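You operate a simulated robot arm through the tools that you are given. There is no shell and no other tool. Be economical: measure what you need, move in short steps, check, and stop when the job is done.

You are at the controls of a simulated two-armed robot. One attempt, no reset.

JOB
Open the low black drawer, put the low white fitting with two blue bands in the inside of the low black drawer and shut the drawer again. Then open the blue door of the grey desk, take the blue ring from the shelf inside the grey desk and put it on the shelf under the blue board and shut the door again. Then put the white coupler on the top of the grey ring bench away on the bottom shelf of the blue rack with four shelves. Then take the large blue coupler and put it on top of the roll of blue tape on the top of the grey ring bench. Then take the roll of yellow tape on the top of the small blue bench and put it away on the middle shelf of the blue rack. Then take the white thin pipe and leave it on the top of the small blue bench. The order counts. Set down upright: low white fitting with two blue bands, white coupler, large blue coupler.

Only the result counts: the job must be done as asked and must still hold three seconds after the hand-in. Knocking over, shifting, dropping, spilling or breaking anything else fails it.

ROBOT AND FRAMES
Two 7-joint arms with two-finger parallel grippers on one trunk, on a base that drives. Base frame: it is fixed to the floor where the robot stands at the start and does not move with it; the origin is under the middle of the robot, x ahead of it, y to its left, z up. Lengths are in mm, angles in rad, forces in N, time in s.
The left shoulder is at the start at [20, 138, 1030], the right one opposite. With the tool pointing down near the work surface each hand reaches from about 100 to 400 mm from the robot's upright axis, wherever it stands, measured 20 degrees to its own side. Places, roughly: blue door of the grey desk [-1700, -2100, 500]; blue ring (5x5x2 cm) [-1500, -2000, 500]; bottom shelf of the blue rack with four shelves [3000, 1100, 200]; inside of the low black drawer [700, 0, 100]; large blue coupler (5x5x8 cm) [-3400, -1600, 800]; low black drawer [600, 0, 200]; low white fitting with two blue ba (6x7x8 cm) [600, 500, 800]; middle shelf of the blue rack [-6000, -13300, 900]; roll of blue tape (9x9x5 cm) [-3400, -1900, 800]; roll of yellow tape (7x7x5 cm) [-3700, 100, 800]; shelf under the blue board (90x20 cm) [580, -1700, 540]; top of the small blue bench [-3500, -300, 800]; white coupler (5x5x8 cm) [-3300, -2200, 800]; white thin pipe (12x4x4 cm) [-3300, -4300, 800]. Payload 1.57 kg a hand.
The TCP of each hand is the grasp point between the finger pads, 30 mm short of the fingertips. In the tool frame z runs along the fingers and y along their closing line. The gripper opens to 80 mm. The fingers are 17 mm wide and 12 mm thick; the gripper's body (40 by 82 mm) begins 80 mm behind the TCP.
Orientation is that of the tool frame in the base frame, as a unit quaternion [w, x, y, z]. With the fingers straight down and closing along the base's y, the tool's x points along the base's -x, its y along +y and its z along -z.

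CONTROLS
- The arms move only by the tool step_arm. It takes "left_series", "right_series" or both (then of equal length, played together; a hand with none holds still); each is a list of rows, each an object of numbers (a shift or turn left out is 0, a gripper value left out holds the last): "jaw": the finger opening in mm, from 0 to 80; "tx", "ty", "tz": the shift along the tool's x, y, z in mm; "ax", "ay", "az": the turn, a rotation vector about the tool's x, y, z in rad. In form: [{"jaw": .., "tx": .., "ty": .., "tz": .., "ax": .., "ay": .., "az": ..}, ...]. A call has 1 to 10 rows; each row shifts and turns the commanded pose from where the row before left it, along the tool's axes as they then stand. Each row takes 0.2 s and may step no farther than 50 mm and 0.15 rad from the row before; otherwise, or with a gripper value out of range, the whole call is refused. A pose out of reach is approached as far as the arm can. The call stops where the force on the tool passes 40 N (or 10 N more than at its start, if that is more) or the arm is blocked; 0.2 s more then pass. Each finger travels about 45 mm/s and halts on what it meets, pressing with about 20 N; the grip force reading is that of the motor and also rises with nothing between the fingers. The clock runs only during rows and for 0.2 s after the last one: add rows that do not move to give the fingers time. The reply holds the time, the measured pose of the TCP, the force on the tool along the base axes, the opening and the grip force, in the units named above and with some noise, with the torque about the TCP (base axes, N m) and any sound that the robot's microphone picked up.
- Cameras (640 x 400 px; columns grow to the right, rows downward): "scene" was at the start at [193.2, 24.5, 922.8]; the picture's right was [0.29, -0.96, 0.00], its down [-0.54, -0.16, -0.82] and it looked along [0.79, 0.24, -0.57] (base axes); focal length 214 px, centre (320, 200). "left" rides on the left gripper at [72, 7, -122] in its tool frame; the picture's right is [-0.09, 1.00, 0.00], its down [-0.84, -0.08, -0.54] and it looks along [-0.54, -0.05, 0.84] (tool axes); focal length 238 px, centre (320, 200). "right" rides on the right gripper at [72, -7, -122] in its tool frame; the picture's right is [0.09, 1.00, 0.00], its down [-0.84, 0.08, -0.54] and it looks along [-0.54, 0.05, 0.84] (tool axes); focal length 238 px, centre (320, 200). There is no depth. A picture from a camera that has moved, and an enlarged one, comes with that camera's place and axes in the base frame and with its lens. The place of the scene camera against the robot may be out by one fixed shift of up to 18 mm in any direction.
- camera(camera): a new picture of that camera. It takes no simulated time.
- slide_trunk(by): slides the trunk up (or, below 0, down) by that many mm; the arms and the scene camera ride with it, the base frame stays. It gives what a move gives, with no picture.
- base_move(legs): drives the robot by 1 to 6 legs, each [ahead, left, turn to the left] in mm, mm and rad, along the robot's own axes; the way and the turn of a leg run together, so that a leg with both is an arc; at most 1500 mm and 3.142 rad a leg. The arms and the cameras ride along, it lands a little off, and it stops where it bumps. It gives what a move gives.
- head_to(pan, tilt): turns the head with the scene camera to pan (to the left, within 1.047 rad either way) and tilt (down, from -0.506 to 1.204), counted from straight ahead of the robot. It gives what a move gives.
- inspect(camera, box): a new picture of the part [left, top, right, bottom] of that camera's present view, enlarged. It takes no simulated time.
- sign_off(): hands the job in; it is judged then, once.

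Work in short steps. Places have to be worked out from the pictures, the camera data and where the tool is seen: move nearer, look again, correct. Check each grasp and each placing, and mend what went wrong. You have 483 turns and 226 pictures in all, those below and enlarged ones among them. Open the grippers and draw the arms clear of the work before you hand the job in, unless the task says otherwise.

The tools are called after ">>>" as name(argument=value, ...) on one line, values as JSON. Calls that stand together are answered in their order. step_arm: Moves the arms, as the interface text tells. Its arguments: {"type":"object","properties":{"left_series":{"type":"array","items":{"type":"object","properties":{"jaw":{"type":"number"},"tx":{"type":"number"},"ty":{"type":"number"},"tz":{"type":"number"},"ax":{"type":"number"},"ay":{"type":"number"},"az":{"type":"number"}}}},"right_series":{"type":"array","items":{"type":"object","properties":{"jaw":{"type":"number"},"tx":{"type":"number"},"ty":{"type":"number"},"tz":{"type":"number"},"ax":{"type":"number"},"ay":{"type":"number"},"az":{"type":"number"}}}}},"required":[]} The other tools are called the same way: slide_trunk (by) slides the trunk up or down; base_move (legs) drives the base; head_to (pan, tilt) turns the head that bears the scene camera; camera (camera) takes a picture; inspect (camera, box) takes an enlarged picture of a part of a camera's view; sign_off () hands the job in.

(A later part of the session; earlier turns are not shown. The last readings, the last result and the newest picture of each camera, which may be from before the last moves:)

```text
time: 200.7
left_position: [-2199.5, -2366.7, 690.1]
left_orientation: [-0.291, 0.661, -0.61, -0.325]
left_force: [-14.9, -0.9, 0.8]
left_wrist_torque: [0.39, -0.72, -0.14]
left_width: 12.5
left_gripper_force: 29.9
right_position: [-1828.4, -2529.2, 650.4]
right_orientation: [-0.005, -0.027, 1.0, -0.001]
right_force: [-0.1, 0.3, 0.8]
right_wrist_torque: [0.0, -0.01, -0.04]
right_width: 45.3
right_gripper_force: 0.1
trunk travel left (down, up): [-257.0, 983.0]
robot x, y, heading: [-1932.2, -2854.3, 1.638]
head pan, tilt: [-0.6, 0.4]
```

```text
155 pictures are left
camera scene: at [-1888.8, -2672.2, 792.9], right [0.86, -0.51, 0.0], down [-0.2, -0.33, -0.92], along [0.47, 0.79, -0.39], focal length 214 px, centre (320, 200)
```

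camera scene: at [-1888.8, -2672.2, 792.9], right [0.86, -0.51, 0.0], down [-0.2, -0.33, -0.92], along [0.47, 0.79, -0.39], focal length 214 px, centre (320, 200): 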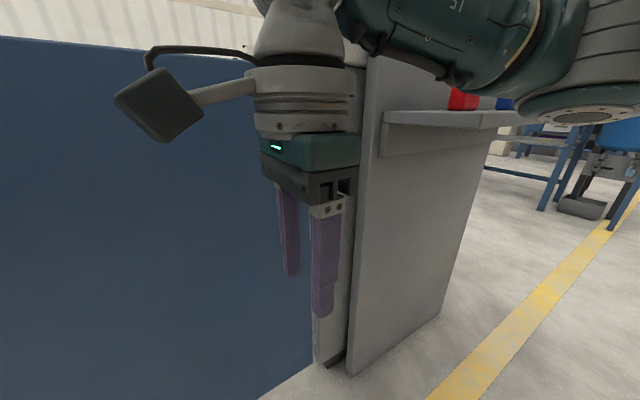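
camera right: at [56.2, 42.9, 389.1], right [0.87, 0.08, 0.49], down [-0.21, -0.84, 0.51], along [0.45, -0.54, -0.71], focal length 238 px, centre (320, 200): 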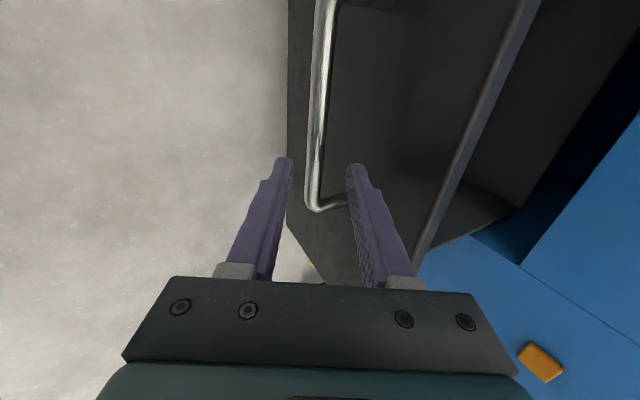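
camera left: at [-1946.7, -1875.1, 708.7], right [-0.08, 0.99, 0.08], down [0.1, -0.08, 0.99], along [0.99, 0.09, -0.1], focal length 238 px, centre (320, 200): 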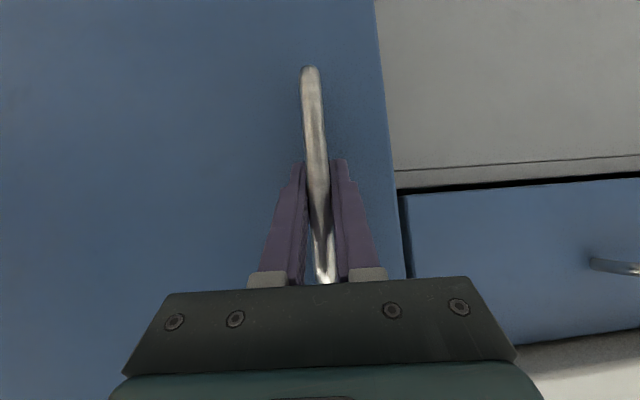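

Door is open past 90°. I release the handle and back away, then route west around the door's end.

>>> step_arm(left_series=[{"jaw": 60}, {}, {}, {}])

>>> base_move(legs=[[-200, 0, 0]])

>>> head_to(pan=0.7, tilt=0.4)

>>> camera(camera="scene")

```text
time: 201.7
left_position: [-2195.6, -2365.6, 688.1]
left_orientation: [-0.293, 0.66, -0.612, -0.323]
left_force: [0.0, -0.3, 0.3]
left_wrist_torque: [0.0, 0.0, 0.03]
left_width: 60.0
left_gripper_force: 0.0
right_position: [-1823.3, -2528.7, 651.4]
right_orientation: [-0.003, -0.027, 1.0, 0.0]
right_force: [0.4, -0.5, 0.7]
right_wrist_torque: [0.0, 0.01, -0.02]
right_width: 45.1
right_gripper_force: 0.1
trunk travel left (down, up): [-257.0, 983.0]
robot x, y, heading: [-1933.8, -2852.2, 1.632]
head pan, tilt: [-0.6, 0.4]
```

```text
time: 203.3
left_position: [-2183.0, -2564.5, 690.3]
left_orientation: [-0.292, 0.661, -0.611, -0.323]
left_force: [0.0, 0.6, 0.3]
left_wrist_torque: [-0.01, -0.03, 0.01]
left_width: 60.0
left_gripper_force: 0.1
right_position: [-1813.3, -2726.4, 650.3]
right_orientation: [-0.003, -0.028, 1.0, 0.001]
right_force: [0.0, 0.7, -1.2]
right_wrist_torque: [0.03, -0.01, -0.02]
right_width: 45.2
right_gripper_force: 0.1
trunk travel left (down, up): [-257.0, 983.0]
robot x, y, heading: [-1919.7, -3050.7, 1.638]
head pan, tilt: [-0.6, 0.4]
```

```text
time: 204.8
left_position: [-2181.3, -2564.4, 690.1]
left_orientation: [-0.292, 0.661, -0.611, -0.324]
left_force: [-0.6, -0.5, -0.6]
left_wrist_torque: [-0.01, 0.0, -0.02]
left_width: 60.0
left_gripper_force: 0.0
right_position: [-1812.7, -2726.7, 651.2]
right_orientation: [-0.003, -0.028, 1.0, -0.001]
right_force: [-0.2, -0.5, -0.3]
right_wrist_torque: [0.01, -0.02, 0.0]
right_width: 45.1
right_gripper_force: 0.1
trunk travel left (down, up): [-257.0, 983.0]
robot x, y, heading: [-1921.8, -3047.8, 1.636]
head pan, tilt: [0.7, 0.4]
```

```text
154 pictures are left
camera scene: at [-1983.6, -2881.9, 793.1], right [0.72, 0.69, 0.0], down [0.27, -0.28, -0.92], along [-0.64, 0.66, -0.39], focal length 214 px, centre (320, 200)
```

scene: 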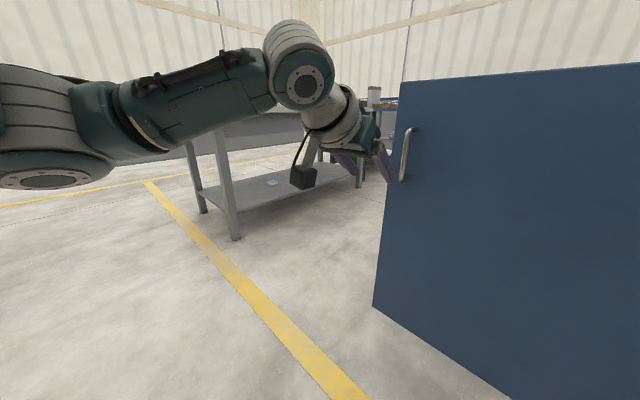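

The door is free at about 94°. I drive left 780, ahead 1200, then turn east.

>>> base_move(legs=[[0, 780, 0], [1200, 0, 0], [0, 0, -1.636]])

>>> head_to(pan=-0.2, tilt=0.45)

>>> camera(camera="scene")

```text
time: 211.8
left_position: [-3032.4, -2144.1, 685.6]
left_orientation: [-0.283, 0.672, -0.6, -0.329]
left_force: [-0.2, -0.1, -0.3]
left_wrist_torque: [-0.01, 0.0, -0.01]
left_width: 60.1
left_gripper_force: 0.1
right_position: [-2647.7, -2296.8, 649.9]
right_orientation: [-0.002, -0.037, 0.999, -0.005]
right_force: [0.4, -0.5, 0.2]
right_wrist_torque: [0.02, -0.01, 0.02]
right_width: 45.0
right_gripper_force: 0.0
trunk travel left (down, up): [-257.0, 983.0]
robot x, y, heading: [-2755.8, -2611.1, 1.657]
head pan, tilt: [0.7, 0.4]
stopped in leg 2: the robot was blocked; the commanded pose is now the measured one
```

```text
time: 212.9
left_position: [-3030.0, -2144.9, 686.6]
left_orientation: [-0.283, 0.672, -0.601, -0.328]
left_force: [0.8, -0.2, -0.4]
left_wrist_torque: [-0.02, -0.01, 0.0]
left_width: 59.9
left_gripper_force: 0.0
right_position: [-2647.3, -2298.7, 649.0]
right_orientation: [-0.002, -0.037, 0.999, -0.004]
right_force: [0.2, 0.4, 0.3]
right_wrist_torque: [-0.01, 0.01, -0.01]
right_width: 45.0
right_gripper_force: 0.0
trunk travel left (down, up): [-257.0, 983.0]
robot x, y, heading: [-2752.8, -2612.0, 1.659]
head pan, tilt: [-0.201, 0.45]
```

```text
153 pictures are left
camera scene: at [-2740.4, -2431.8, 786.6], right [0.99, -0.11, 0.01], down [-0.05, -0.44, -0.9], along [0.1, 0.89, -0.44], focal length 214 px, centre (320, 200)
```

scene: 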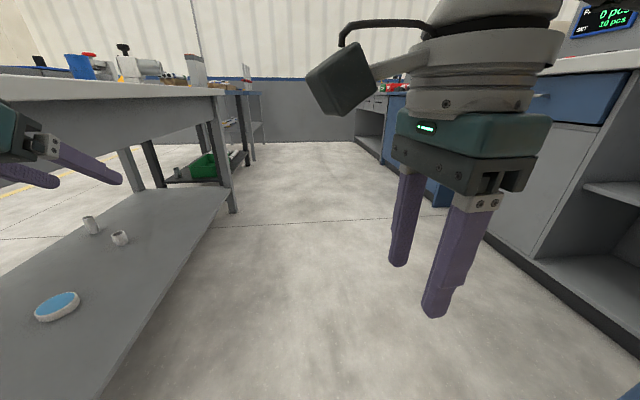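

The left arm touched the bench's edge. I raise the trunk 400 so both arms pass above bench and door, move a little right, and retry.

>>> base_move(legs=[[-120, -60, -0.02]])

>>> slide_trunk(by=400)

>>> head_to(pan=0.7, tilt=0.5)

>>> camera(camera="scene")

```text
time: 214.2
left_position: [-2960.1, -2239.1, 691.8]
left_orientation: [-0.289, 0.663, -0.606, -0.33]
left_force: [0.3, -0.7, -0.3]
left_wrist_torque: [0.01, 0.01, 0.0]
left_width: 60.0
left_gripper_force: 0.0
right_position: [-2578.7, -2398.6, 651.9]
right_orientation: [-0.004, -0.028, 1.0, 0.001]
right_force: [0.5, 0.5, -0.2]
right_wrist_torque: [0.02, 0.0, -0.03]
right_width: 45.1
right_gripper_force: 0.0
trunk travel left (down, up): [-257.0, 983.0]
robot x, y, heading: [-2687.7, -2721.8, 1.639]
head pan, tilt: [-0.201, 0.45]
```

```text
time: 218.1
left_position: [-2958.7, -2239.4, 1091.5]
left_orientation: [-0.289, 0.663, -0.607, -0.329]
left_force: [-0.4, -0.5, -0.3]
left_wrist_torque: [-0.01, -0.03, -0.03]
left_width: 60.1
left_gripper_force: 0.0
right_position: [-2579.6, -2398.5, 1052.3]
right_orientation: [-0.004, -0.028, 1.0, 0.001]
right_force: [-0.2, -0.2, 0.3]
right_wrist_torque: [-0.02, -0.01, 0.03]
right_width: 45.1
right_gripper_force: 0.1
trunk travel left (down, up): [-657.0, 583.0]
robot x, y, heading: [-2690.5, -2722.0, 1.638]
head pan, tilt: [-0.201, 0.45]
```

```text
time: 219.3
left_position: [-2959.7, -2239.9, 1092.4]
left_orientation: [-0.288, 0.664, -0.606, -0.33]
left_force: [-0.5, 0.3, 0.2]
left_wrist_torque: [-0.01, 0.0, -0.02]
left_width: 59.9
left_gripper_force: 0.0
right_position: [-2578.5, -2399.6, 1052.6]
right_orientation: [-0.003, -0.029, 1.0, 0.001]
right_force: [-0.4, -1.1, -0.1]
right_wrist_torque: [0.0, -0.01, -0.01]
right_width: 45.1
right_gripper_force: 0.0
trunk travel left (down, up): [-657.0, 583.0]
robot x, y, heading: [-2688.9, -2723.1, 1.64]
head pan, tilt: [0.7, 0.499]
```

```text
152 pictures are left
camera scene: at [-2749.6, -2558.2, 1183.9], right [0.72, 0.69, 0.0], down [0.33, -0.34, -0.88], along [-0.61, 0.63, -0.48], focal length 214 px, centre (320, 200)
```

scene: 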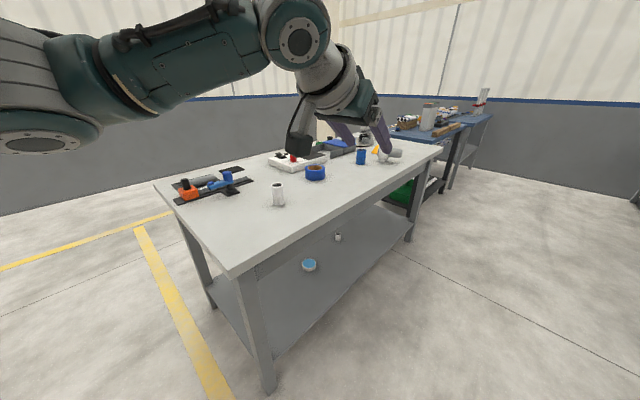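

All bench items still stand (bench edge near x=-3137). I drive ahead 900 with arms high, then turn east and look at the open cabinet.

>>> base_move(legs=[[900, -30, 0], [0, 0, -1.64]])

>>> slide_trunk(by=-300)

>>> head_to(pan=-0.2, tilt=0.4)

>>> camera(camera="scene")

```text
time: 228.0
left_position: [-2208.9, -1583.1, 1091.5]
left_orientation: [0.438, -0.006, 0.899, 0.013]
left_force: [-0.6, -0.1, 0.9]
left_wrist_torque: [0.03, -0.03, 0.0]
left_width: 59.8
left_gripper_force: 0.2
right_position: [-2399.5, -1949.3, 1051.0]
right_orientation: [-0.001, 0.715, 0.699, 0.004]
right_force: [0.1, 0.4, 0.3]
right_wrist_torque: [-0.03, -0.03, -0.02]
right_width: 44.8
right_gripper_force: 0.1
trunk travel left (down, up): [-657.0, 583.0]
robot x, y, heading: [-2713.4, -1815.3, -0.011]
head pan, tilt: [0.7, 0.499]
```

```text
time: 231.0
left_position: [-2209.2, -1582.9, 793.2]
left_orientation: [0.438, -0.007, 0.899, 0.013]
left_force: [0.3, 0.3, -0.1]
left_wrist_torque: [-0.01, 0.0, 0.01]
left_width: 59.8
left_gripper_force: 0.0
right_position: [-2399.8, -1949.6, 751.9]
right_orientation: [-0.002, 0.715, 0.699, 0.004]
right_force: [-0.6, -0.1, -0.3]
right_wrist_torque: [0.0, 0.02, 0.0]
right_width: 45.1
right_gripper_force: 0.0
trunk travel left (down, up): [-357.0, 883.0]
robot x, y, heading: [-2711.1, -1815.8, -0.007]
head pan, tilt: [0.7, 0.499]
```

```text
time: 232.2
left_position: [-2209.3, -1583.4, 791.5]
left_orientation: [0.438, -0.007, 0.899, 0.013]
left_force: [0.5, 0.3, 0.4]
left_wrist_torque: [0.0, 0.02, -0.01]
left_width: 59.9
left_gripper_force: 0.1
right_position: [-2397.9, -1949.0, 750.9]
right_orientation: [-0.002, 0.715, 0.699, 0.004]
right_force: [0.0, 0.5, 1.0]
right_wrist_torque: [0.01, 0.03, 0.0]
right_width: 45.1
right_gripper_force: 0.2
trunk travel left (down, up): [-357.0, 883.0]
robot x, y, heading: [-2714.5, -1814.4, -0.013]
head pan, tilt: [-0.201, 0.4]
```

```text
151 pictures are left
camera scene: at [-2513.2, -1836.7, 893.1], right [-0.21, -0.98, 0.0], down [-0.38, 0.08, -0.92], along [0.9, -0.19, -0.39], focal length 214 px, centre (320, 200)
```

scene: 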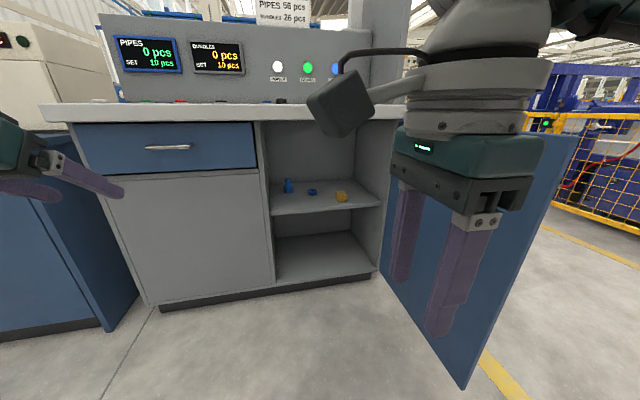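

I see the blue ring on the cabinet shelf at about (-1505, -2008, 505), between a blue and a yellow part. I turn the right hand back to closing sideways.

>>> step_arm(right_series=[{"az": -0.143}, {"az": -0.143}, {"az": -0.143}, {"az": -0.143}, {"az": -0.143}, {"az": -0.143}, {"az": -0.143}, {"az": -0.143}, {"az": -0.143}, {"az": -0.143}])

>>> step_arm(right_series=[{"az": -0.143, "tx": -30}, {"tx": -40}, {"tx": -40}, {"ay": -0.13}, {"ay": -0.13}, {"ay": -0.13}, {"ay": -0.13, "jaw": 78}, {"ay": -0.13}, {"ay": -0.13}, {}])

```text
time: 234.4
left_position: [-2209.3, -1583.3, 790.3]
left_orientation: [0.438, -0.006, 0.899, 0.013]
left_force: [0.6, -0.3, -0.1]
left_wrist_torque: [0.0, 0.03, -0.02]
left_width: 60.1
left_gripper_force: 0.1
right_position: [-2398.6, -1949.7, 751.7]
right_orientation: [0.001, 0.081, 0.997, 0.003]
right_force: [1.1, -0.7, 0.3]
right_wrist_torque: [0.02, 0.01, 0.03]
right_width: 45.1
right_gripper_force: 0.0
trunk travel left (down, up): [-357.0, 883.0]
robot x, y, heading: [-2711.5, -1817.3, -0.011]
head pan, tilt: [-0.201, 0.4]
```

```text
time: 236.6
left_position: [-2210.1, -1583.1, 792.3]
left_orientation: [0.438, -0.006, 0.899, 0.013]
left_force: [0.1, -0.2, 0.3]
left_wrist_torque: [0.01, 0.0, 0.01]
left_width: 59.8
left_gripper_force: 0.0
right_position: [-2289.9, -1957.0, 751.9]
right_orientation: [0.382, 0.011, 0.924, 0.0]
right_force: [-0.3, 0.2, 0.2]
right_wrist_torque: [0.01, 0.03, 0.02]
right_width: 77.9
right_gripper_force: 0.1
trunk travel left (down, up): [-357.0, 883.0]
robot x, y, heading: [-2711.2, -1814.3, -0.01]
head pan, tilt: [-0.201, 0.4]
```

The right hand is pitched 45° forward. Now I retract the left hand to a compact downward pose.

>>> step_arm(left_series=[{"tz": -31, "tx": 25}, {"tz": -31, "tx": 25}, {"ay": 0.125}, {"ay": 0.125}, {"ay": 0.125}, {"ay": 0.125}, {"ay": 0.125}, {"ay": 0.125}, {"ay": 0.125}, {"ay": 0.125}])

>>> step_arm(left_series=[{"tx": 40, "ty": 20}, {"tx": 40, "ty": 20}, {"tx": 40, "ty": 20}, {"tx": 30, "ty": 20}, {}])

```text
time: 238.8
left_position: [-2289.6, -1585.6, 791.8]
left_orientation: [-0.048, -0.011, 0.999, 0.008]
left_force: [-0.1, -0.3, -0.1]
left_wrist_torque: [-0.01, 0.03, 0.01]
left_width: 60.1
left_gripper_force: 0.0
right_position: [-2289.0, -1955.8, 752.6]
right_orientation: [0.382, 0.011, 0.924, -0.001]
right_force: [-0.5, -0.4, 0.0]
right_wrist_torque: [-0.01, 0.01, 0.0]
right_width: 78.1
right_gripper_force: 0.0
trunk travel left (down, up): [-357.0, 883.0]
robot x, y, heading: [-2710.7, -1816.7, -0.016]
head pan, tilt: [-0.201, 0.4]
```

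```text
time: 240.0
left_position: [-2438.8, -1509.7, 807.0]
left_orientation: [-0.047, -0.011, 0.999, 0.008]
left_force: [1.7, -0.3, 0.0]
left_wrist_torque: [0.04, -0.03, 0.02]
left_width: 60.2
left_gripper_force: 0.0
right_position: [-2288.9, -1956.3, 753.1]
right_orientation: [0.382, 0.011, 0.924, 0.0]
right_force: [-0.3, 0.0, -0.4]
right_wrist_torque: [-0.02, -0.02, -0.01]
right_width: 78.3
right_gripper_force: 0.1
trunk travel left (down, up): [-357.0, 883.0]
robot x, y, heading: [-2712.2, -1815.6, -0.011]
head pan, tilt: [-0.201, 0.4]
```

I lower the trunk 195 and drive so the right hand is just at the cabinet opening, then look with its camera.

>>> slide_trunk(by=-195)

>>> base_move(legs=[[590, -45, 0.01]])

>>> camera(camera="right")

>>> camera(camera="scene")

```text
time: 242.1
left_position: [-2439.0, -1509.8, 612.7]
left_orientation: [-0.047, -0.01, 0.999, 0.008]
left_force: [-0.3, -0.4, 0.6]
left_wrist_torque: [-0.02, -0.02, -0.03]
left_width: 59.9
left_gripper_force: 0.1
right_position: [-2290.6, -1956.7, 557.1]
right_orientation: [0.381, 0.011, 0.925, 0.0]
right_force: [-0.1, -0.2, 0.9]
right_wrist_torque: [0.0, 0.01, -0.01]
right_width: 78.0
right_gripper_force: 0.0
trunk travel left (down, up): [-162.0, 1078.0]
robot x, y, heading: [-2711.0, -1815.2, -0.011]
head pan, tilt: [-0.201, 0.4]
```

```text
time: 245.5
left_position: [-1852.6, -1553.2, 612.3]
left_orientation: [-0.047, -0.017, 0.999, 0.008]
left_force: [-0.2, 0.6, -0.3]
left_wrist_torque: [-0.02, 0.02, -0.02]
left_width: 60.0
left_gripper_force: 0.0
right_position: [-1697.6, -1999.5, 556.5]
right_orientation: [0.381, 0.007, 0.924, 0.002]
right_force: [-0.2, -0.7, -0.9]
right_wrist_torque: [-0.03, 0.06, 0.0]
right_width: 78.2
right_gripper_force: 0.1
trunk travel left (down, up): [-162.0, 1078.0]
robot x, y, heading: [-2123.3, -1863.8, 0.002]
head pan, tilt: [-0.201, 0.4]
```

```text
150 pictures are left
camera right: at [-1834.6, -2004.2, 591.8], right [-0.06, 1.0, -0.06], down [0.21, 0.07, 0.97], along [0.98, 0.04, -0.22], focal length 238 px, centre (320, 200)
```

right: 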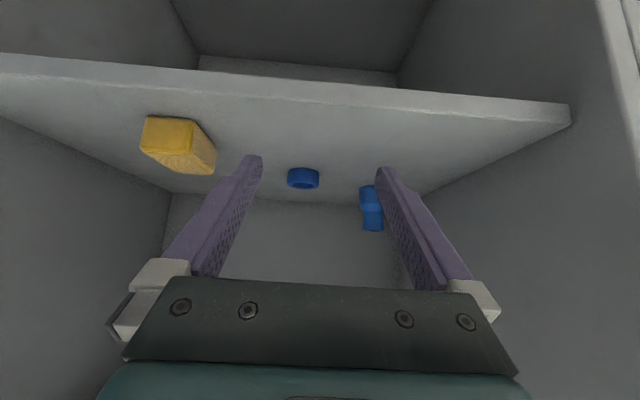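

```text
149 pictures are left
camera scene: at [-1922.3, -1881.9, 698.0], right [-0.2, -0.98, 0.0], down [-0.38, 0.08, -0.92], along [0.9, -0.18, -0.39], focal length 214 px, centre (320, 200)
```

scene: 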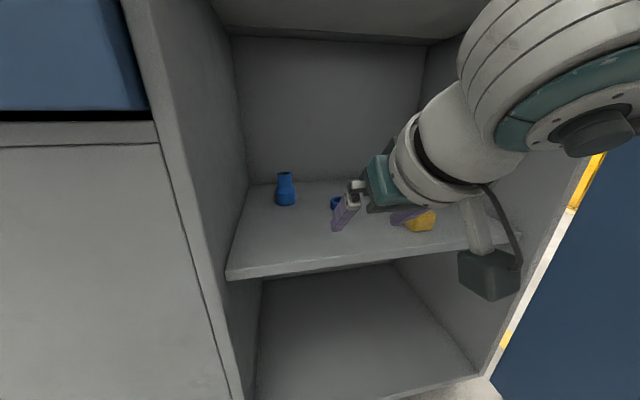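

The ring is at about (-1524, -2016), with clearance to its neighbours. I drive 60 closer, then move the hand to a point just above and before it.

>>> base_move(legs=[[60, 0, 0]])

>>> step_arm(right_series=[{"ty": -14, "jaw": 70}, {"tz": 25, "tx": -19}, {"tz": 27, "tx": -19}, {}])

>>> camera(camera="right")

```text
time: 246.6
left_position: [-1810.5, -1554.1, 613.9]
left_orientation: [-0.047, -0.015, 0.999, 0.009]
left_force: [0.1, 0.0, -0.3]
left_wrist_torque: [-0.02, -0.03, 0.04]
left_width: 60.2
left_gripper_force: 0.2
right_position: [-1652.7, -1996.7, 553.5]
right_orientation: [0.377, 0.004, 0.926, 0.003]
right_force: [-0.4, 0.2, 0.9]
right_wrist_torque: [0.0, 0.02, -0.02]
right_width: 77.9
right_gripper_force: 0.0
trunk travel left (down, up): [-162.0, 1078.0]
robot x, y, heading: [-2068.7, -1866.0, 0.005]
head pan, tilt: [-0.201, 0.4]
stopped in leg 1: the robot was blocked; the commanded pose is now the measured one
```

```text
time: 247.6
left_position: [-1809.1, -1553.7, 613.9]
left_orientation: [-0.046, -0.015, 0.999, 0.009]
left_force: [-4.5, -1.3, -13.2]
left_wrist_torque: [0.28, -0.08, -0.09]
left_width: 59.9
left_gripper_force: 0.0
right_position: [-1590.7, -2011.6, 543.0]
right_orientation: [0.377, 0.004, 0.926, 0.002]
right_force: [-0.4, 1.0, 0.3]
right_wrist_torque: [-0.03, 0.04, 0.01]
right_width: 69.7
right_gripper_force: 0.1
trunk travel left (down, up): [-162.0, 1078.0]
robot x, y, heading: [-2069.3, -1861.6, 0.002]
head pan, tilt: [-0.201, 0.4]
```

```text
148 pictures are left
camera right: at [-1726.7, -2017.1, 578.6], right [-0.06, 1.0, -0.06], down [0.22, 0.07, 0.97], along [0.97, 0.05, -0.22], focal length 238 px, centre (320, 200)
```

right: 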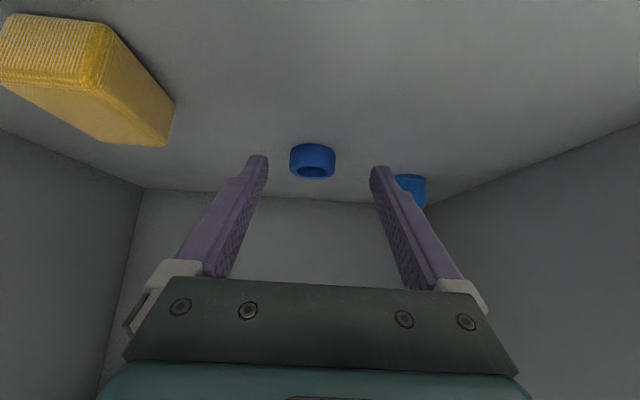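

The base stopped slightly early and the left hand shows a force. I check the left hand's camera and the scene.

>>> camera(camera="left")

>>> head_to(pan=0.6, tilt=0.3)

>>> camera(camera="scene")

```text
147 pictures are left
camera left: at [-1870.3, -1551.0, 741.3], right [0.06, 1.0, 0.01], down [0.88, -0.06, 0.46], along [0.46, -0.02, -0.89], focal length 238 px, centre (320, 200)
```

left: 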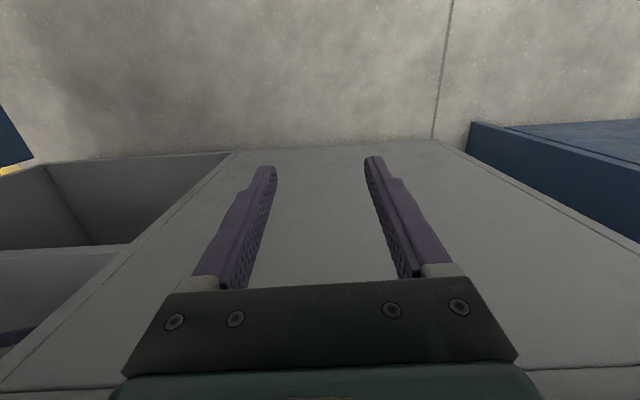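

```text
time: 248.7
left_position: [-1810.3, -1552.6, 613.7]
left_orientation: [-0.046, -0.015, 0.999, 0.008]
left_force: [-0.8, -3.0, -11.0]
left_wrist_torque: [0.32, 0.39, -0.07]
left_width: 60.1
left_gripper_force: 0.0
right_position: [-1590.7, -2010.9, 542.3]
right_orientation: [0.377, 0.004, 0.926, 0.002]
right_force: [-0.2, -0.2, 0.1]
right_wrist_torque: [0.01, 0.04, 0.02]
right_width: 70.3
right_gripper_force: 0.0
trunk travel left (down, up): [-162.0, 1078.0]
robot x, y, heading: [-2060.1, -1861.2, 0.004]
head pan, tilt: [0.6, 0.3]
```

```text
146 pictures are left
camera scene: at [-1891.5, -1810.2, 705.8], right [0.57, -0.82, -0.01], down [-0.25, -0.17, -0.95], along [0.78, 0.54, -0.3], focal length 214 px, centre (320, 200)
```

scene: 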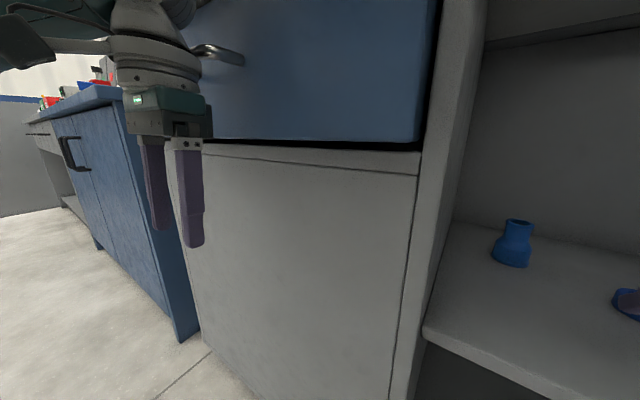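

The left wrist touches the drawer's handle. I back 50, move the left hand 90 mm further left, and go on.

>>> base_move(legs=[[-50, 0, 0]])

>>> step_arm(left_series=[{"ty": 45}, {"ty": 45}, {"ty": 20}, {}])

>>> camera(camera="scene")

```text
time: 249.6
left_position: [-1843.9, -1553.3, 616.9]
left_orientation: [-0.041, -0.016, 0.999, 0.008]
left_force: [0.0, -0.5, -1.1]
left_wrist_torque: [0.04, -0.01, -0.03]
left_width: 59.9
left_gripper_force: 0.0
right_position: [-1625.0, -2011.2, 549.1]
right_orientation: [0.383, 0.004, 0.924, 0.003]
right_force: [-0.1, -0.4, 0.4]
right_wrist_torque: [0.03, 0.01, -0.01]
right_width: 69.9
right_gripper_force: 0.0
trunk travel left (down, up): [-162.0, 1078.0]
robot x, y, heading: [-2113.8, -1862.2, -0.002]
head pan, tilt: [0.6, 0.3]
```

```text
time: 250.6
left_position: [-1850.9, -1443.6, 619.3]
left_orientation: [-0.041, -0.015, 0.999, 0.008]
left_force: [0.3, -0.6, -0.5]
left_wrist_torque: [0.04, 0.0, 0.0]
left_width: 60.0
left_gripper_force: 0.0
right_position: [-1626.1, -2011.3, 547.6]
right_orientation: [0.382, 0.005, 0.924, 0.002]
right_force: [0.0, -0.1, 0.0]
right_wrist_torque: [-0.02, 0.0, 0.01]
right_width: 69.9
right_gripper_force: 0.1
trunk travel left (down, up): [-162.0, 1078.0]
robot x, y, heading: [-2113.3, -1861.3, 0.001]
head pan, tilt: [0.6, 0.3]
```

```text
145 pictures are left
camera scene: at [-1929.2, -1810.4, 707.4], right [0.57, -0.82, 0.0], down [-0.24, -0.17, -0.96], along [0.79, 0.54, -0.3], focal length 214 px, centre (320, 200)
```

scene: 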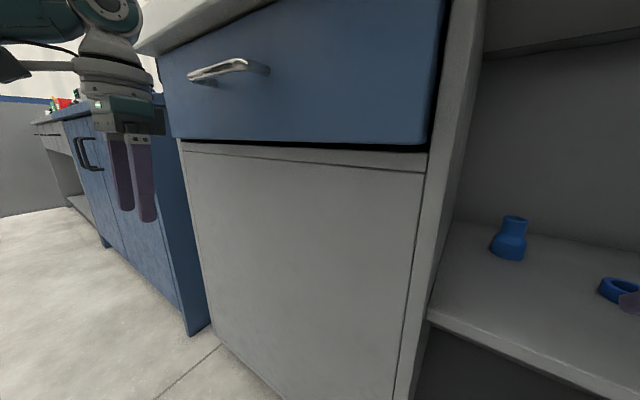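

Ring refined to (-1514, -2016, 492). I drive 45 ahead and step the hand to the pre-grasp point, then check.

>>> base_move(legs=[[45, 0, 0]])

>>> step_arm(right_series=[{"tz": 16, "tx": -9, "ty": -4}, {"tz": 12}, {}])

>>> camera(camera="right")

```text
time: 251.6
left_position: [-1812.0, -1442.4, 619.3]
left_orientation: [-0.048, -0.014, 0.999, 0.01]
left_force: [0.1, 0.8, 0.9]
left_wrist_torque: [0.0, 0.0, 0.0]
left_width: 60.2
left_gripper_force: 0.1
right_position: [-1582.0, -2010.7, 548.0]
right_orientation: [0.383, 0.003, 0.924, 0.003]
right_force: [0.9, 0.6, -0.1]
right_wrist_torque: [0.0, -0.04, 0.0]
right_width: 70.0
right_gripper_force: 0.0
trunk travel left (down, up): [-162.0, 1078.0]
robot x, y, heading: [-2068.9, -1859.2, 0.006]
head pan, tilt: [0.6, 0.3]
stopped in leg 1: the force on the tool passed its limit at 122 N (the readings are from after the stop); the commanded pose is now the measured one
```

```text
time: 252.4
left_position: [-1810.8, -1442.4, 620.0]
left_orientation: [-0.049, -0.014, 0.999, 0.01]
left_force: [-0.1, 0.6, -0.3]
left_wrist_torque: [-0.01, 0.02, -0.02]
left_width: 59.8
left_gripper_force: 0.1
right_position: [-1555.1, -2014.5, 534.4]
right_orientation: [0.383, 0.003, 0.924, 0.003]
right_force: [-0.5, -0.2, -0.3]
right_wrist_torque: [0.03, -0.01, -0.03]
right_width: 69.9
right_gripper_force: 0.0
trunk travel left (down, up): [-162.0, 1078.0]
robot x, y, heading: [-2072.0, -1868.3, 0.006]
head pan, tilt: [0.6, 0.3]
```

```text
144 pictures are left
camera right: at [-1692.3, -2020.5, 569.2], right [-0.06, 1.0, -0.06], down [0.21, 0.07, 0.98], along [0.98, 0.05, -0.21], focal length 238 px, centre (320, 200)
```

right: 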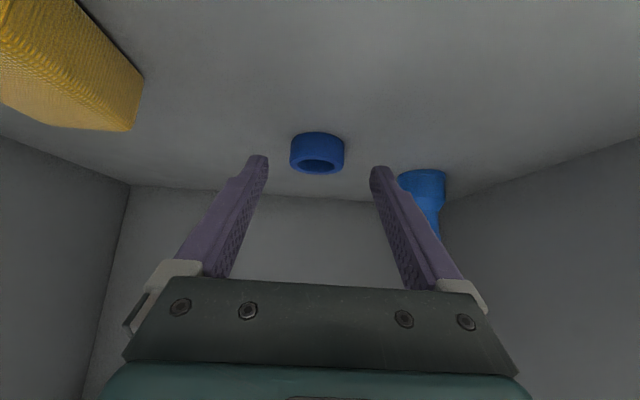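

The left hand likely touched the neighbouring cabinet; I won't drive closer. The ring is centred between the fingers; I advance 36 mm along the fingers and close.

>>> step_arm(right_series=[{"tz": 14, "ty": -1}, {"tz": 12}, {"tz": 8}, {}])

>>> camera(camera="right")

```text
time: 253.4
left_position: [-1811.1, -1442.5, 618.9]
left_orientation: [-0.048, -0.015, 0.999, 0.009]
left_force: [0.2, 0.3, -0.4]
left_wrist_torque: [-0.02, 0.02, 0.0]
left_width: 60.2
left_gripper_force: 0.0
right_position: [-1531.7, -2014.0, 510.6]
right_orientation: [0.381, 0.004, 0.924, 0.002]
right_force: [0.0, 0.0, -1.1]
right_wrist_torque: [-0.01, -0.02, 0.01]
right_width: 69.8
right_gripper_force: 0.0
trunk travel left (down, up): [-162.0, 1078.0]
robot x, y, heading: [-2069.1, -1862.7, 0.011]
head pan, tilt: [0.6, 0.3]
```

```text
143 pictures are left
camera right: at [-1668.9, -2020.8, 544.7], right [-0.06, 1.0, -0.06], down [0.21, 0.07, 0.98], along [0.98, 0.05, -0.21], focal length 238 px, centre (320, 200)
```

right: 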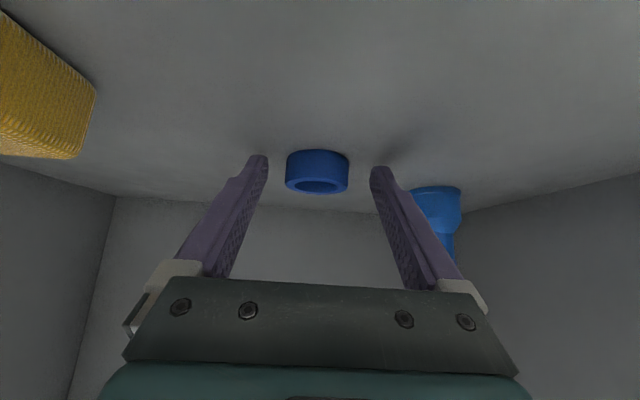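

The ring is still ~25 mm beyond the fingertips. I move further forward and slightly down.

>>> step_arm(right_series=[{"tz": 10, "tx": -7}, {"tz": 12, "tx": -5}, {}])

>>> camera(camera="right")

```text
time: 254.1
left_position: [-1812.0, -1442.1, 620.1]
left_orientation: [-0.05, -0.014, 0.999, 0.01]
left_force: [-18.0, -3.7, -1.4]
left_wrist_torque: [0.62, -2.7, -0.41]
left_width: 60.2
left_gripper_force: 0.1
right_position: [-1503.3, -2012.0, 510.9]
right_orientation: [0.389, 0.002, 0.921, 0.006]
right_force: [0.4, -0.3, 0.3]
right_wrist_torque: [-0.04, 0.1, -0.03]
right_width: 69.8
right_gripper_force: 0.1
trunk travel left (down, up): [-162.0, 1078.0]
robot x, y, heading: [-2069.8, -1860.3, 0.01]
head pan, tilt: [0.6, 0.3]
stopped in row 3 (right hand): the force on the tool passed its limit at 54 N (the readings are from after the stop); the commanded pose is now the measured one
```

```text
142 pictures are left
camera right: at [-1641.0, -2020.0, 542.7], right [-0.06, 1.0, -0.05], down [0.19, 0.07, 0.98], along [0.98, 0.05, -0.2], focal length 238 px, centre (320, 200)
```

right: 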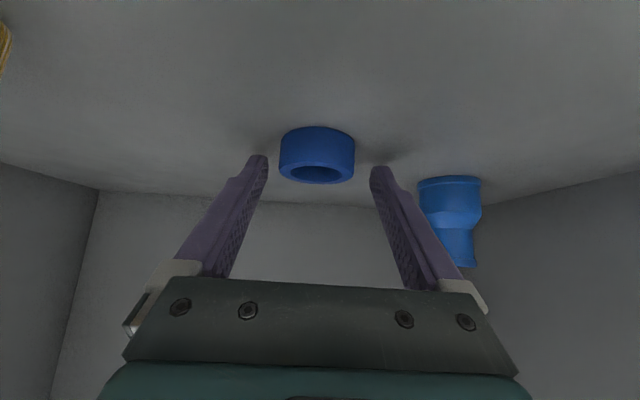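

Contact occurred though the tips seem above the shelf. I look at the right arm and at the left one for what touches.

>>> head_to(pan=-0.5, tilt=0.1)

>>> camera(camera="scene")

>>> head_to(pan=0.8, tilt=0.1)

>>> camera(camera="scene")

```text
time: 255.5
left_position: [-1812.5, -1442.5, 618.9]
left_orientation: [-0.048, -0.013, 0.999, 0.01]
left_force: [1.0, 0.7, -0.2]
left_wrist_torque: [-0.02, 0.0, 0.03]
left_width: 60.0
left_gripper_force: 0.0
right_position: [-1507.3, -2014.3, 509.3]
right_orientation: [0.388, 0.002, 0.922, 0.005]
right_force: [-0.5, 0.1, 0.0]
right_wrist_torque: [-0.01, -0.04, 0.03]
right_width: 69.9
right_gripper_force: 0.0
trunk travel left (down, up): [-162.0, 1078.0]
robot x, y, heading: [-2071.8, -1865.7, 0.003]
head pan, tilt: [-0.499, 0.099]
```

```text
141 pictures are left
camera scene: at [-1881.7, -1906.4, 726.0], right [-0.47, -0.88, 0.0], down [-0.09, 0.05, -0.99], along [0.88, -0.47, -0.1], focal length 214 px, centre (320, 200)
```

scene: 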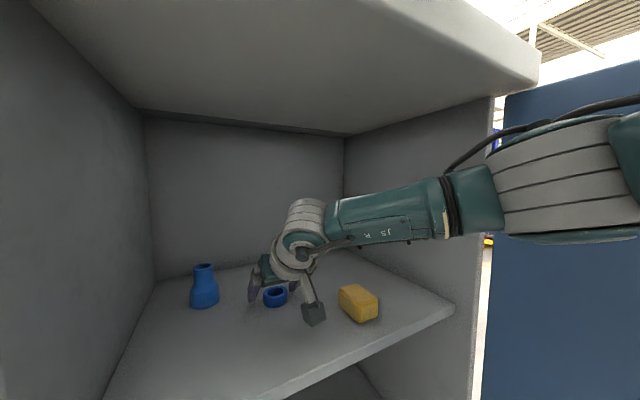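

```text
time: 256.9
left_position: [-1811.8, -1442.0, 619.9]
left_orientation: [-0.048, -0.013, 0.999, 0.01]
left_force: [0.3, 0.2, 0.2]
left_wrist_torque: [0.01, -0.02, -0.01]
left_width: 60.1
left_gripper_force: 0.1
right_position: [-1505.9, -2014.4, 509.4]
right_orientation: [0.388, 0.003, 0.922, 0.005]
right_force: [0.1, 0.3, 1.1]
right_wrist_torque: [-0.02, 0.02, -0.01]
right_width: 70.3
right_gripper_force: 0.1
trunk travel left (down, up): [-162.0, 1078.0]
robot x, y, heading: [-2073.8, -1862.9, 0.008]
head pan, tilt: [0.799, 0.099]
```

```text
140 pictures are left
camera scene: at [-1899.0, -1796.6, 726.0], right [0.72, -0.69, 0.0], down [-0.07, -0.07, -1.0], along [0.69, 0.72, -0.1], focal length 214 px, centre (320, 200)
```

scene: 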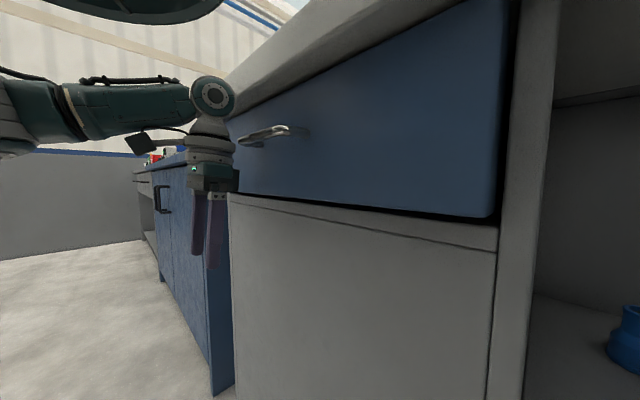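

The left wrist sits against the countertop edge, and the right fingertips touch the shelf (z≈484). The ring is now level with the tips; I lift 2 mm, go 8 mm forward, and close on it.

>>> step_arm(right_series=[{"tz": 4.2, "tx": -7}, {}, {"jaw": 40}, {}, {}, {}])

>>> camera(camera="right")

```text
time: 258.3
left_position: [-1812.9, -1442.8, 619.0]
left_orientation: [-0.049, -0.013, 0.999, 0.009]
left_force: [0.4, 0.5, -0.6]
left_wrist_torque: [0.0, -0.02, 0.05]
left_width: 60.0
left_gripper_force: 0.0
right_position: [-1499.5, -2014.0, 511.4]
right_orientation: [0.388, 0.003, 0.922, 0.005]
right_force: [0.4, 0.4, 0.1]
right_wrist_torque: [-0.02, -0.03, 0.0]
right_width: 44.1
right_gripper_force: 19.9
trunk travel left (down, up): [-162.0, 1078.0]
robot x, y, heading: [-2071.6, -1858.0, 0.008]
head pan, tilt: [0.799, 0.099]
```

```text
139 pictures are left
camera right: at [-1636.2, -2021.0, 544.3], right [-0.06, 1.0, -0.05], down [0.2, 0.07, 0.98], along [0.98, 0.05, -0.2], focal length 238 px, centre (320, 200)
```

right: 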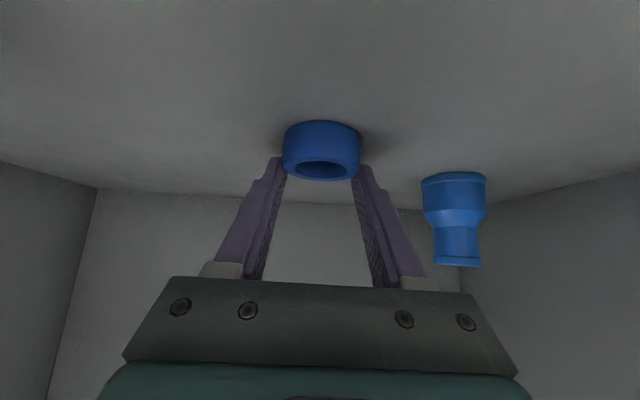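

Gripped at 44 mm near the tips. I lift it gently and check that it holds.

>>> step_arm(right_series=[{"tz": -5, "tx": -5, "jaw": 35}, {"tz": -7, "tx": -7}, {"tz": -7, "tx": -7}, {}])

>>> camera(camera="right")

```text
time: 259.3
left_position: [-1812.8, -1442.0, 620.7]
left_orientation: [-0.048, -0.014, 0.999, 0.009]
left_force: [-0.1, -0.3, -0.1]
left_wrist_torque: [0.02, -0.01, 0.02]
left_width: 60.0
left_gripper_force: 0.1
right_position: [-1499.5, -2014.9, 537.4]
right_orientation: [0.388, 0.003, 0.921, 0.005]
right_force: [-0.2, -0.2, 0.1]
right_wrist_torque: [0.0, -0.02, 0.0]
right_width: 44.1
right_gripper_force: 19.6
trunk travel left (down, up): [-162.0, 1078.0]
robot x, y, heading: [-2072.4, -1863.9, 0.005]
head pan, tilt: [0.799, 0.099]
```

```text
138 pictures are left
camera right: at [-1636.6, -2021.3, 570.8], right [-0.06, 1.0, -0.06], down [0.2, 0.07, 0.98], along [0.98, 0.05, -0.2], focal length 238 px, centre (320, 200)
```

right: 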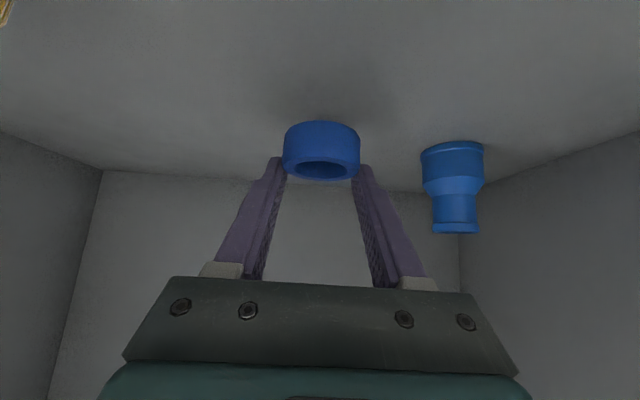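

The ring is held. I back straight out of the cabinet, then raise the trunk for travel.

>>> base_move(legs=[[-300, 0, 0], [-300, 0, 0]])

>>> slide_trunk(by=400)

>>> head_to(pan=-0.4, tilt=0.55)

>>> camera(camera="scene")

```text
time: 263.0
left_position: [-2409.9, -1444.7, 619.9]
left_orientation: [-0.049, -0.013, 0.999, 0.009]
left_force: [1.3, 0.3, 0.2]
left_wrist_torque: [-0.02, 0.04, -0.01]
left_width: 60.0
left_gripper_force: 0.1
right_position: [-2096.2, -2017.6, 537.8]
right_orientation: [0.388, 0.004, 0.922, 0.004]
right_force: [0.3, -0.2, -0.2]
right_wrist_torque: [0.01, -0.01, 0.02]
right_width: 44.0
right_gripper_force: 19.9
trunk travel left (down, up): [-162.0, 1078.0]
robot x, y, heading: [-2670.9, -1868.2, 0.005]
head pan, tilt: [0.799, 0.099]
```

```text
time: 266.8
left_position: [-2410.2, -1444.2, 1019.6]
left_orientation: [-0.049, -0.014, 0.999, 0.01]
left_force: [-0.3, 0.0, 0.0]
left_wrist_torque: [-0.04, -0.01, 0.01]
left_width: 60.1
left_gripper_force: 0.0
right_position: [-2096.9, -2015.9, 937.5]
right_orientation: [0.389, 0.003, 0.921, 0.005]
right_force: [0.5, -0.3, 0.0]
right_wrist_torque: [0.0, -0.03, -0.02]
right_width: 43.8
right_gripper_force: 19.9
trunk travel left (down, up): [-562.0, 678.0]
robot x, y, heading: [-2669.5, -1867.0, 0.01]
head pan, tilt: [0.799, 0.099]
```

```text
time: 268.2
left_position: [-2409.6, -1445.8, 1020.2]
left_orientation: [-0.048, -0.013, 0.999, 0.01]
left_force: [-0.8, 0.0, 0.3]
left_wrist_torque: [0.02, 0.04, -0.02]
left_width: 60.0
left_gripper_force: 0.2
right_position: [-2096.7, -2017.0, 938.6]
right_orientation: [0.388, 0.003, 0.922, 0.005]
right_force: [0.0, -0.8, -0.8]
right_wrist_torque: [0.0, 0.01, -0.03]
right_width: 44.1
right_gripper_force: 20.4
trunk travel left (down, up): [-562.0, 678.0]
robot x, y, heading: [-2671.3, -1868.2, 0.005]
head pan, tilt: [-0.4, 0.55]
```

```text
137 pictures are left
camera scene: at [-2477.4, -1899.6, 1084.4], right [-0.38, -0.92, 0.0], down [-0.48, 0.2, -0.85], along [0.79, -0.33, -0.52], focal length 214 px, centre (320, 200)
```

scene: 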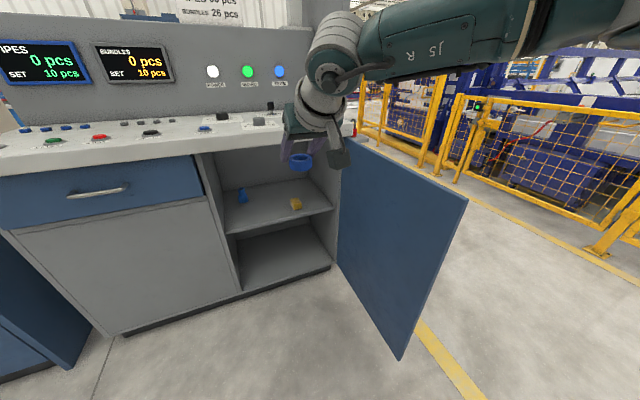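

I retract the right hand a bit and travel sideways south, then east past the desk.

>>> step_arm(right_series=[{"tz": -31, "tx": 25}, {"tz": -31, "tx": 25}, {"tz": -31, "tx": 25}, {}])

>>> base_move(legs=[[0, -1270, 0], [1450, 0, 0], [700, 0, 0]])

>>> head_to(pan=0.6, tilt=0.35)

>>> camera(camera="scene")

```text
time: 269.2
left_position: [-2410.0, -1445.9, 1020.3]
left_orientation: [-0.047, -0.014, 0.999, 0.01]
left_force: [-0.4, 0.4, -0.2]
left_wrist_torque: [0.01, 0.02, 0.0]
left_width: 60.2
left_gripper_force: 0.1
right_position: [-2215.4, -2013.4, 948.3]
right_orientation: [0.388, 0.005, 0.922, 0.004]
right_force: [-0.5, 0.0, -0.1]
right_wrist_torque: [0.0, 0.0, 0.02]
right_width: 43.8
right_gripper_force: 20.2
trunk travel left (down, up): [-562.0, 678.0]
robot x, y, heading: [-2668.1, -1863.8, 0.006]
head pan, tilt: [-0.4, 0.55]
```

```text
time: 286.0
left_position: [-251.3, -2688.6, 1019.9]
left_orientation: [-0.048, -0.017, 0.999, 0.009]
left_force: [-0.1, -0.7, -0.7]
left_wrist_torque: [-0.02, 0.02, -0.03]
left_width: 59.7
left_gripper_force: 0.1
right_position: [-51.2, -3256.3, 948.1]
right_orientation: [0.388, -0.001, 0.922, 0.007]
right_force: [0.3, -0.8, -0.5]
right_wrist_torque: [-0.02, -0.01, -0.01]
right_width: 43.9
right_gripper_force: 19.8
trunk travel left (down, up): [-562.0, 678.0]
robot x, y, heading: [-507.7, -3110.5, 0.013]
head pan, tilt: [-0.4, 0.55]
```

```text
time: 287.2
left_position: [-250.9, -2688.7, 1019.1]
left_orientation: [-0.048, -0.018, 0.999, 0.009]
left_force: [1.3, -0.3, 0.1]
left_wrist_torque: [0.0, -0.01, -0.01]
left_width: 59.8
left_gripper_force: 0.3
right_position: [-51.6, -3256.7, 949.0]
right_orientation: [0.388, -0.002, 0.922, 0.007]
right_force: [0.5, 0.0, -0.6]
right_wrist_torque: [0.02, 0.05, 0.03]
right_width: 43.6
right_gripper_force: 20.2
trunk travel left (down, up): [-562.0, 678.0]
robot x, y, heading: [-507.9, -3112.9, 0.015]
head pan, tilt: [0.6, 0.351]
```

```text
136 pictures are left
camera scene: at [-321.9, -3056.8, 1102.6], right [0.58, -0.82, 0.0], down [-0.28, -0.2, -0.94], along [0.77, 0.54, -0.34], focal length 214 px, centre (320, 200)
```

scene: 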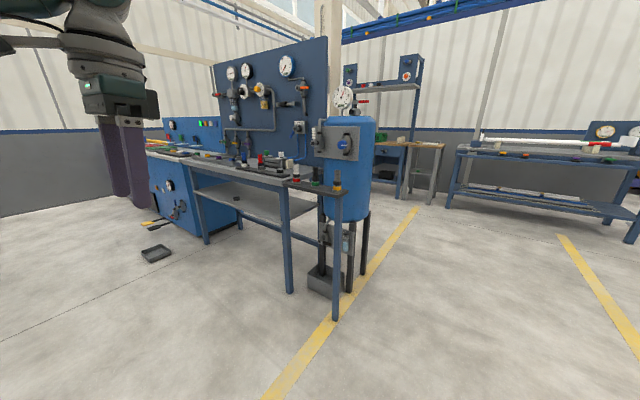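

I see the blue board with gauges and a grey shelf below its table. I drive north to y≈-1750 and look at the shelf.

>>> base_move(legs=[[0, 1300, -0.015], [150, 0, 0]])

>>> slide_trunk(by=-250)

>>> head_to(pan=0.0, tilt=0.35)

>>> camera(camera="scene")

```text
time: 294.7
left_position: [-106.3, -1394.2, 1019.7]
left_orientation: [-0.048, -0.012, 0.999, 0.01]
left_force: [-0.4, 0.4, 0.2]
left_wrist_torque: [0.03, 0.05, -0.01]
left_width: 60.0
left_gripper_force: 0.0
right_position: [86.6, -1964.8, 948.6]
right_orientation: [0.389, 0.005, 0.921, 0.004]
right_force: [0.1, -0.6, -0.8]
right_wrist_torque: [0.04, -0.01, 0.0]
right_width: 43.8
right_gripper_force: 19.8
trunk travel left (down, up): [-562.0, 678.0]
robot x, y, heading: [-362.9, -1815.1, 0.004]
head pan, tilt: [0.6, 0.351]
```

```text
time: 297.3
left_position: [-106.2, -1395.2, 769.3]
left_orientation: [-0.048, -0.012, 0.999, 0.01]
left_force: [-0.7, -0.8, 0.0]
left_wrist_torque: [0.01, -0.04, 0.0]
left_width: 60.1
left_gripper_force: 0.1
right_position: [85.5, -1964.1, 698.6]
right_orientation: [0.389, 0.006, 0.921, 0.003]
right_force: [0.5, -1.6, -0.4]
right_wrist_torque: [-0.01, -0.01, -0.03]
right_width: 44.0
right_gripper_force: 19.6
trunk travel left (down, up): [-312.0, 928.0]
robot x, y, heading: [-367.9, -1816.2, 0.001]
head pan, tilt: [0.6, 0.351]
```

```text
time: 298.3
left_position: [-105.7, -1395.4, 769.3]
left_orientation: [-0.048, -0.012, 0.999, 0.01]
left_force: [-0.2, 0.3, 0.2]
left_wrist_torque: [0.05, -0.01, -0.01]
left_width: 60.0
left_gripper_force: 0.1
right_position: [85.1, -1964.4, 699.0]
right_orientation: [0.388, 0.004, 0.922, 0.004]
right_force: [-0.2, 0.4, 0.2]
right_wrist_torque: [-0.03, 0.0, -0.02]
right_width: 44.0
right_gripper_force: 20.5
trunk travel left (down, up): [-312.0, 928.0]
robot x, y, heading: [-367.2, -1815.0, -0.001]
head pan, tilt: [0.0, 0.351]
```

```text
135 pictures are left
camera scene: at [-165.4, -1814.3, 852.6], right [0.0, -1.0, 0.0], down [-0.34, 0.0, -0.94], along [0.94, 0.0, -0.34], focal length 214 px, centre (320, 200)
```

scene: 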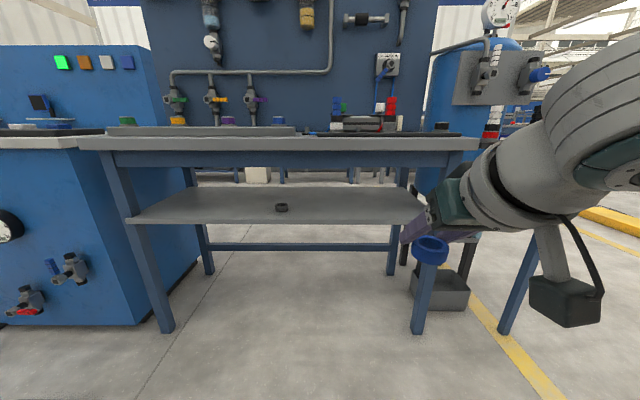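

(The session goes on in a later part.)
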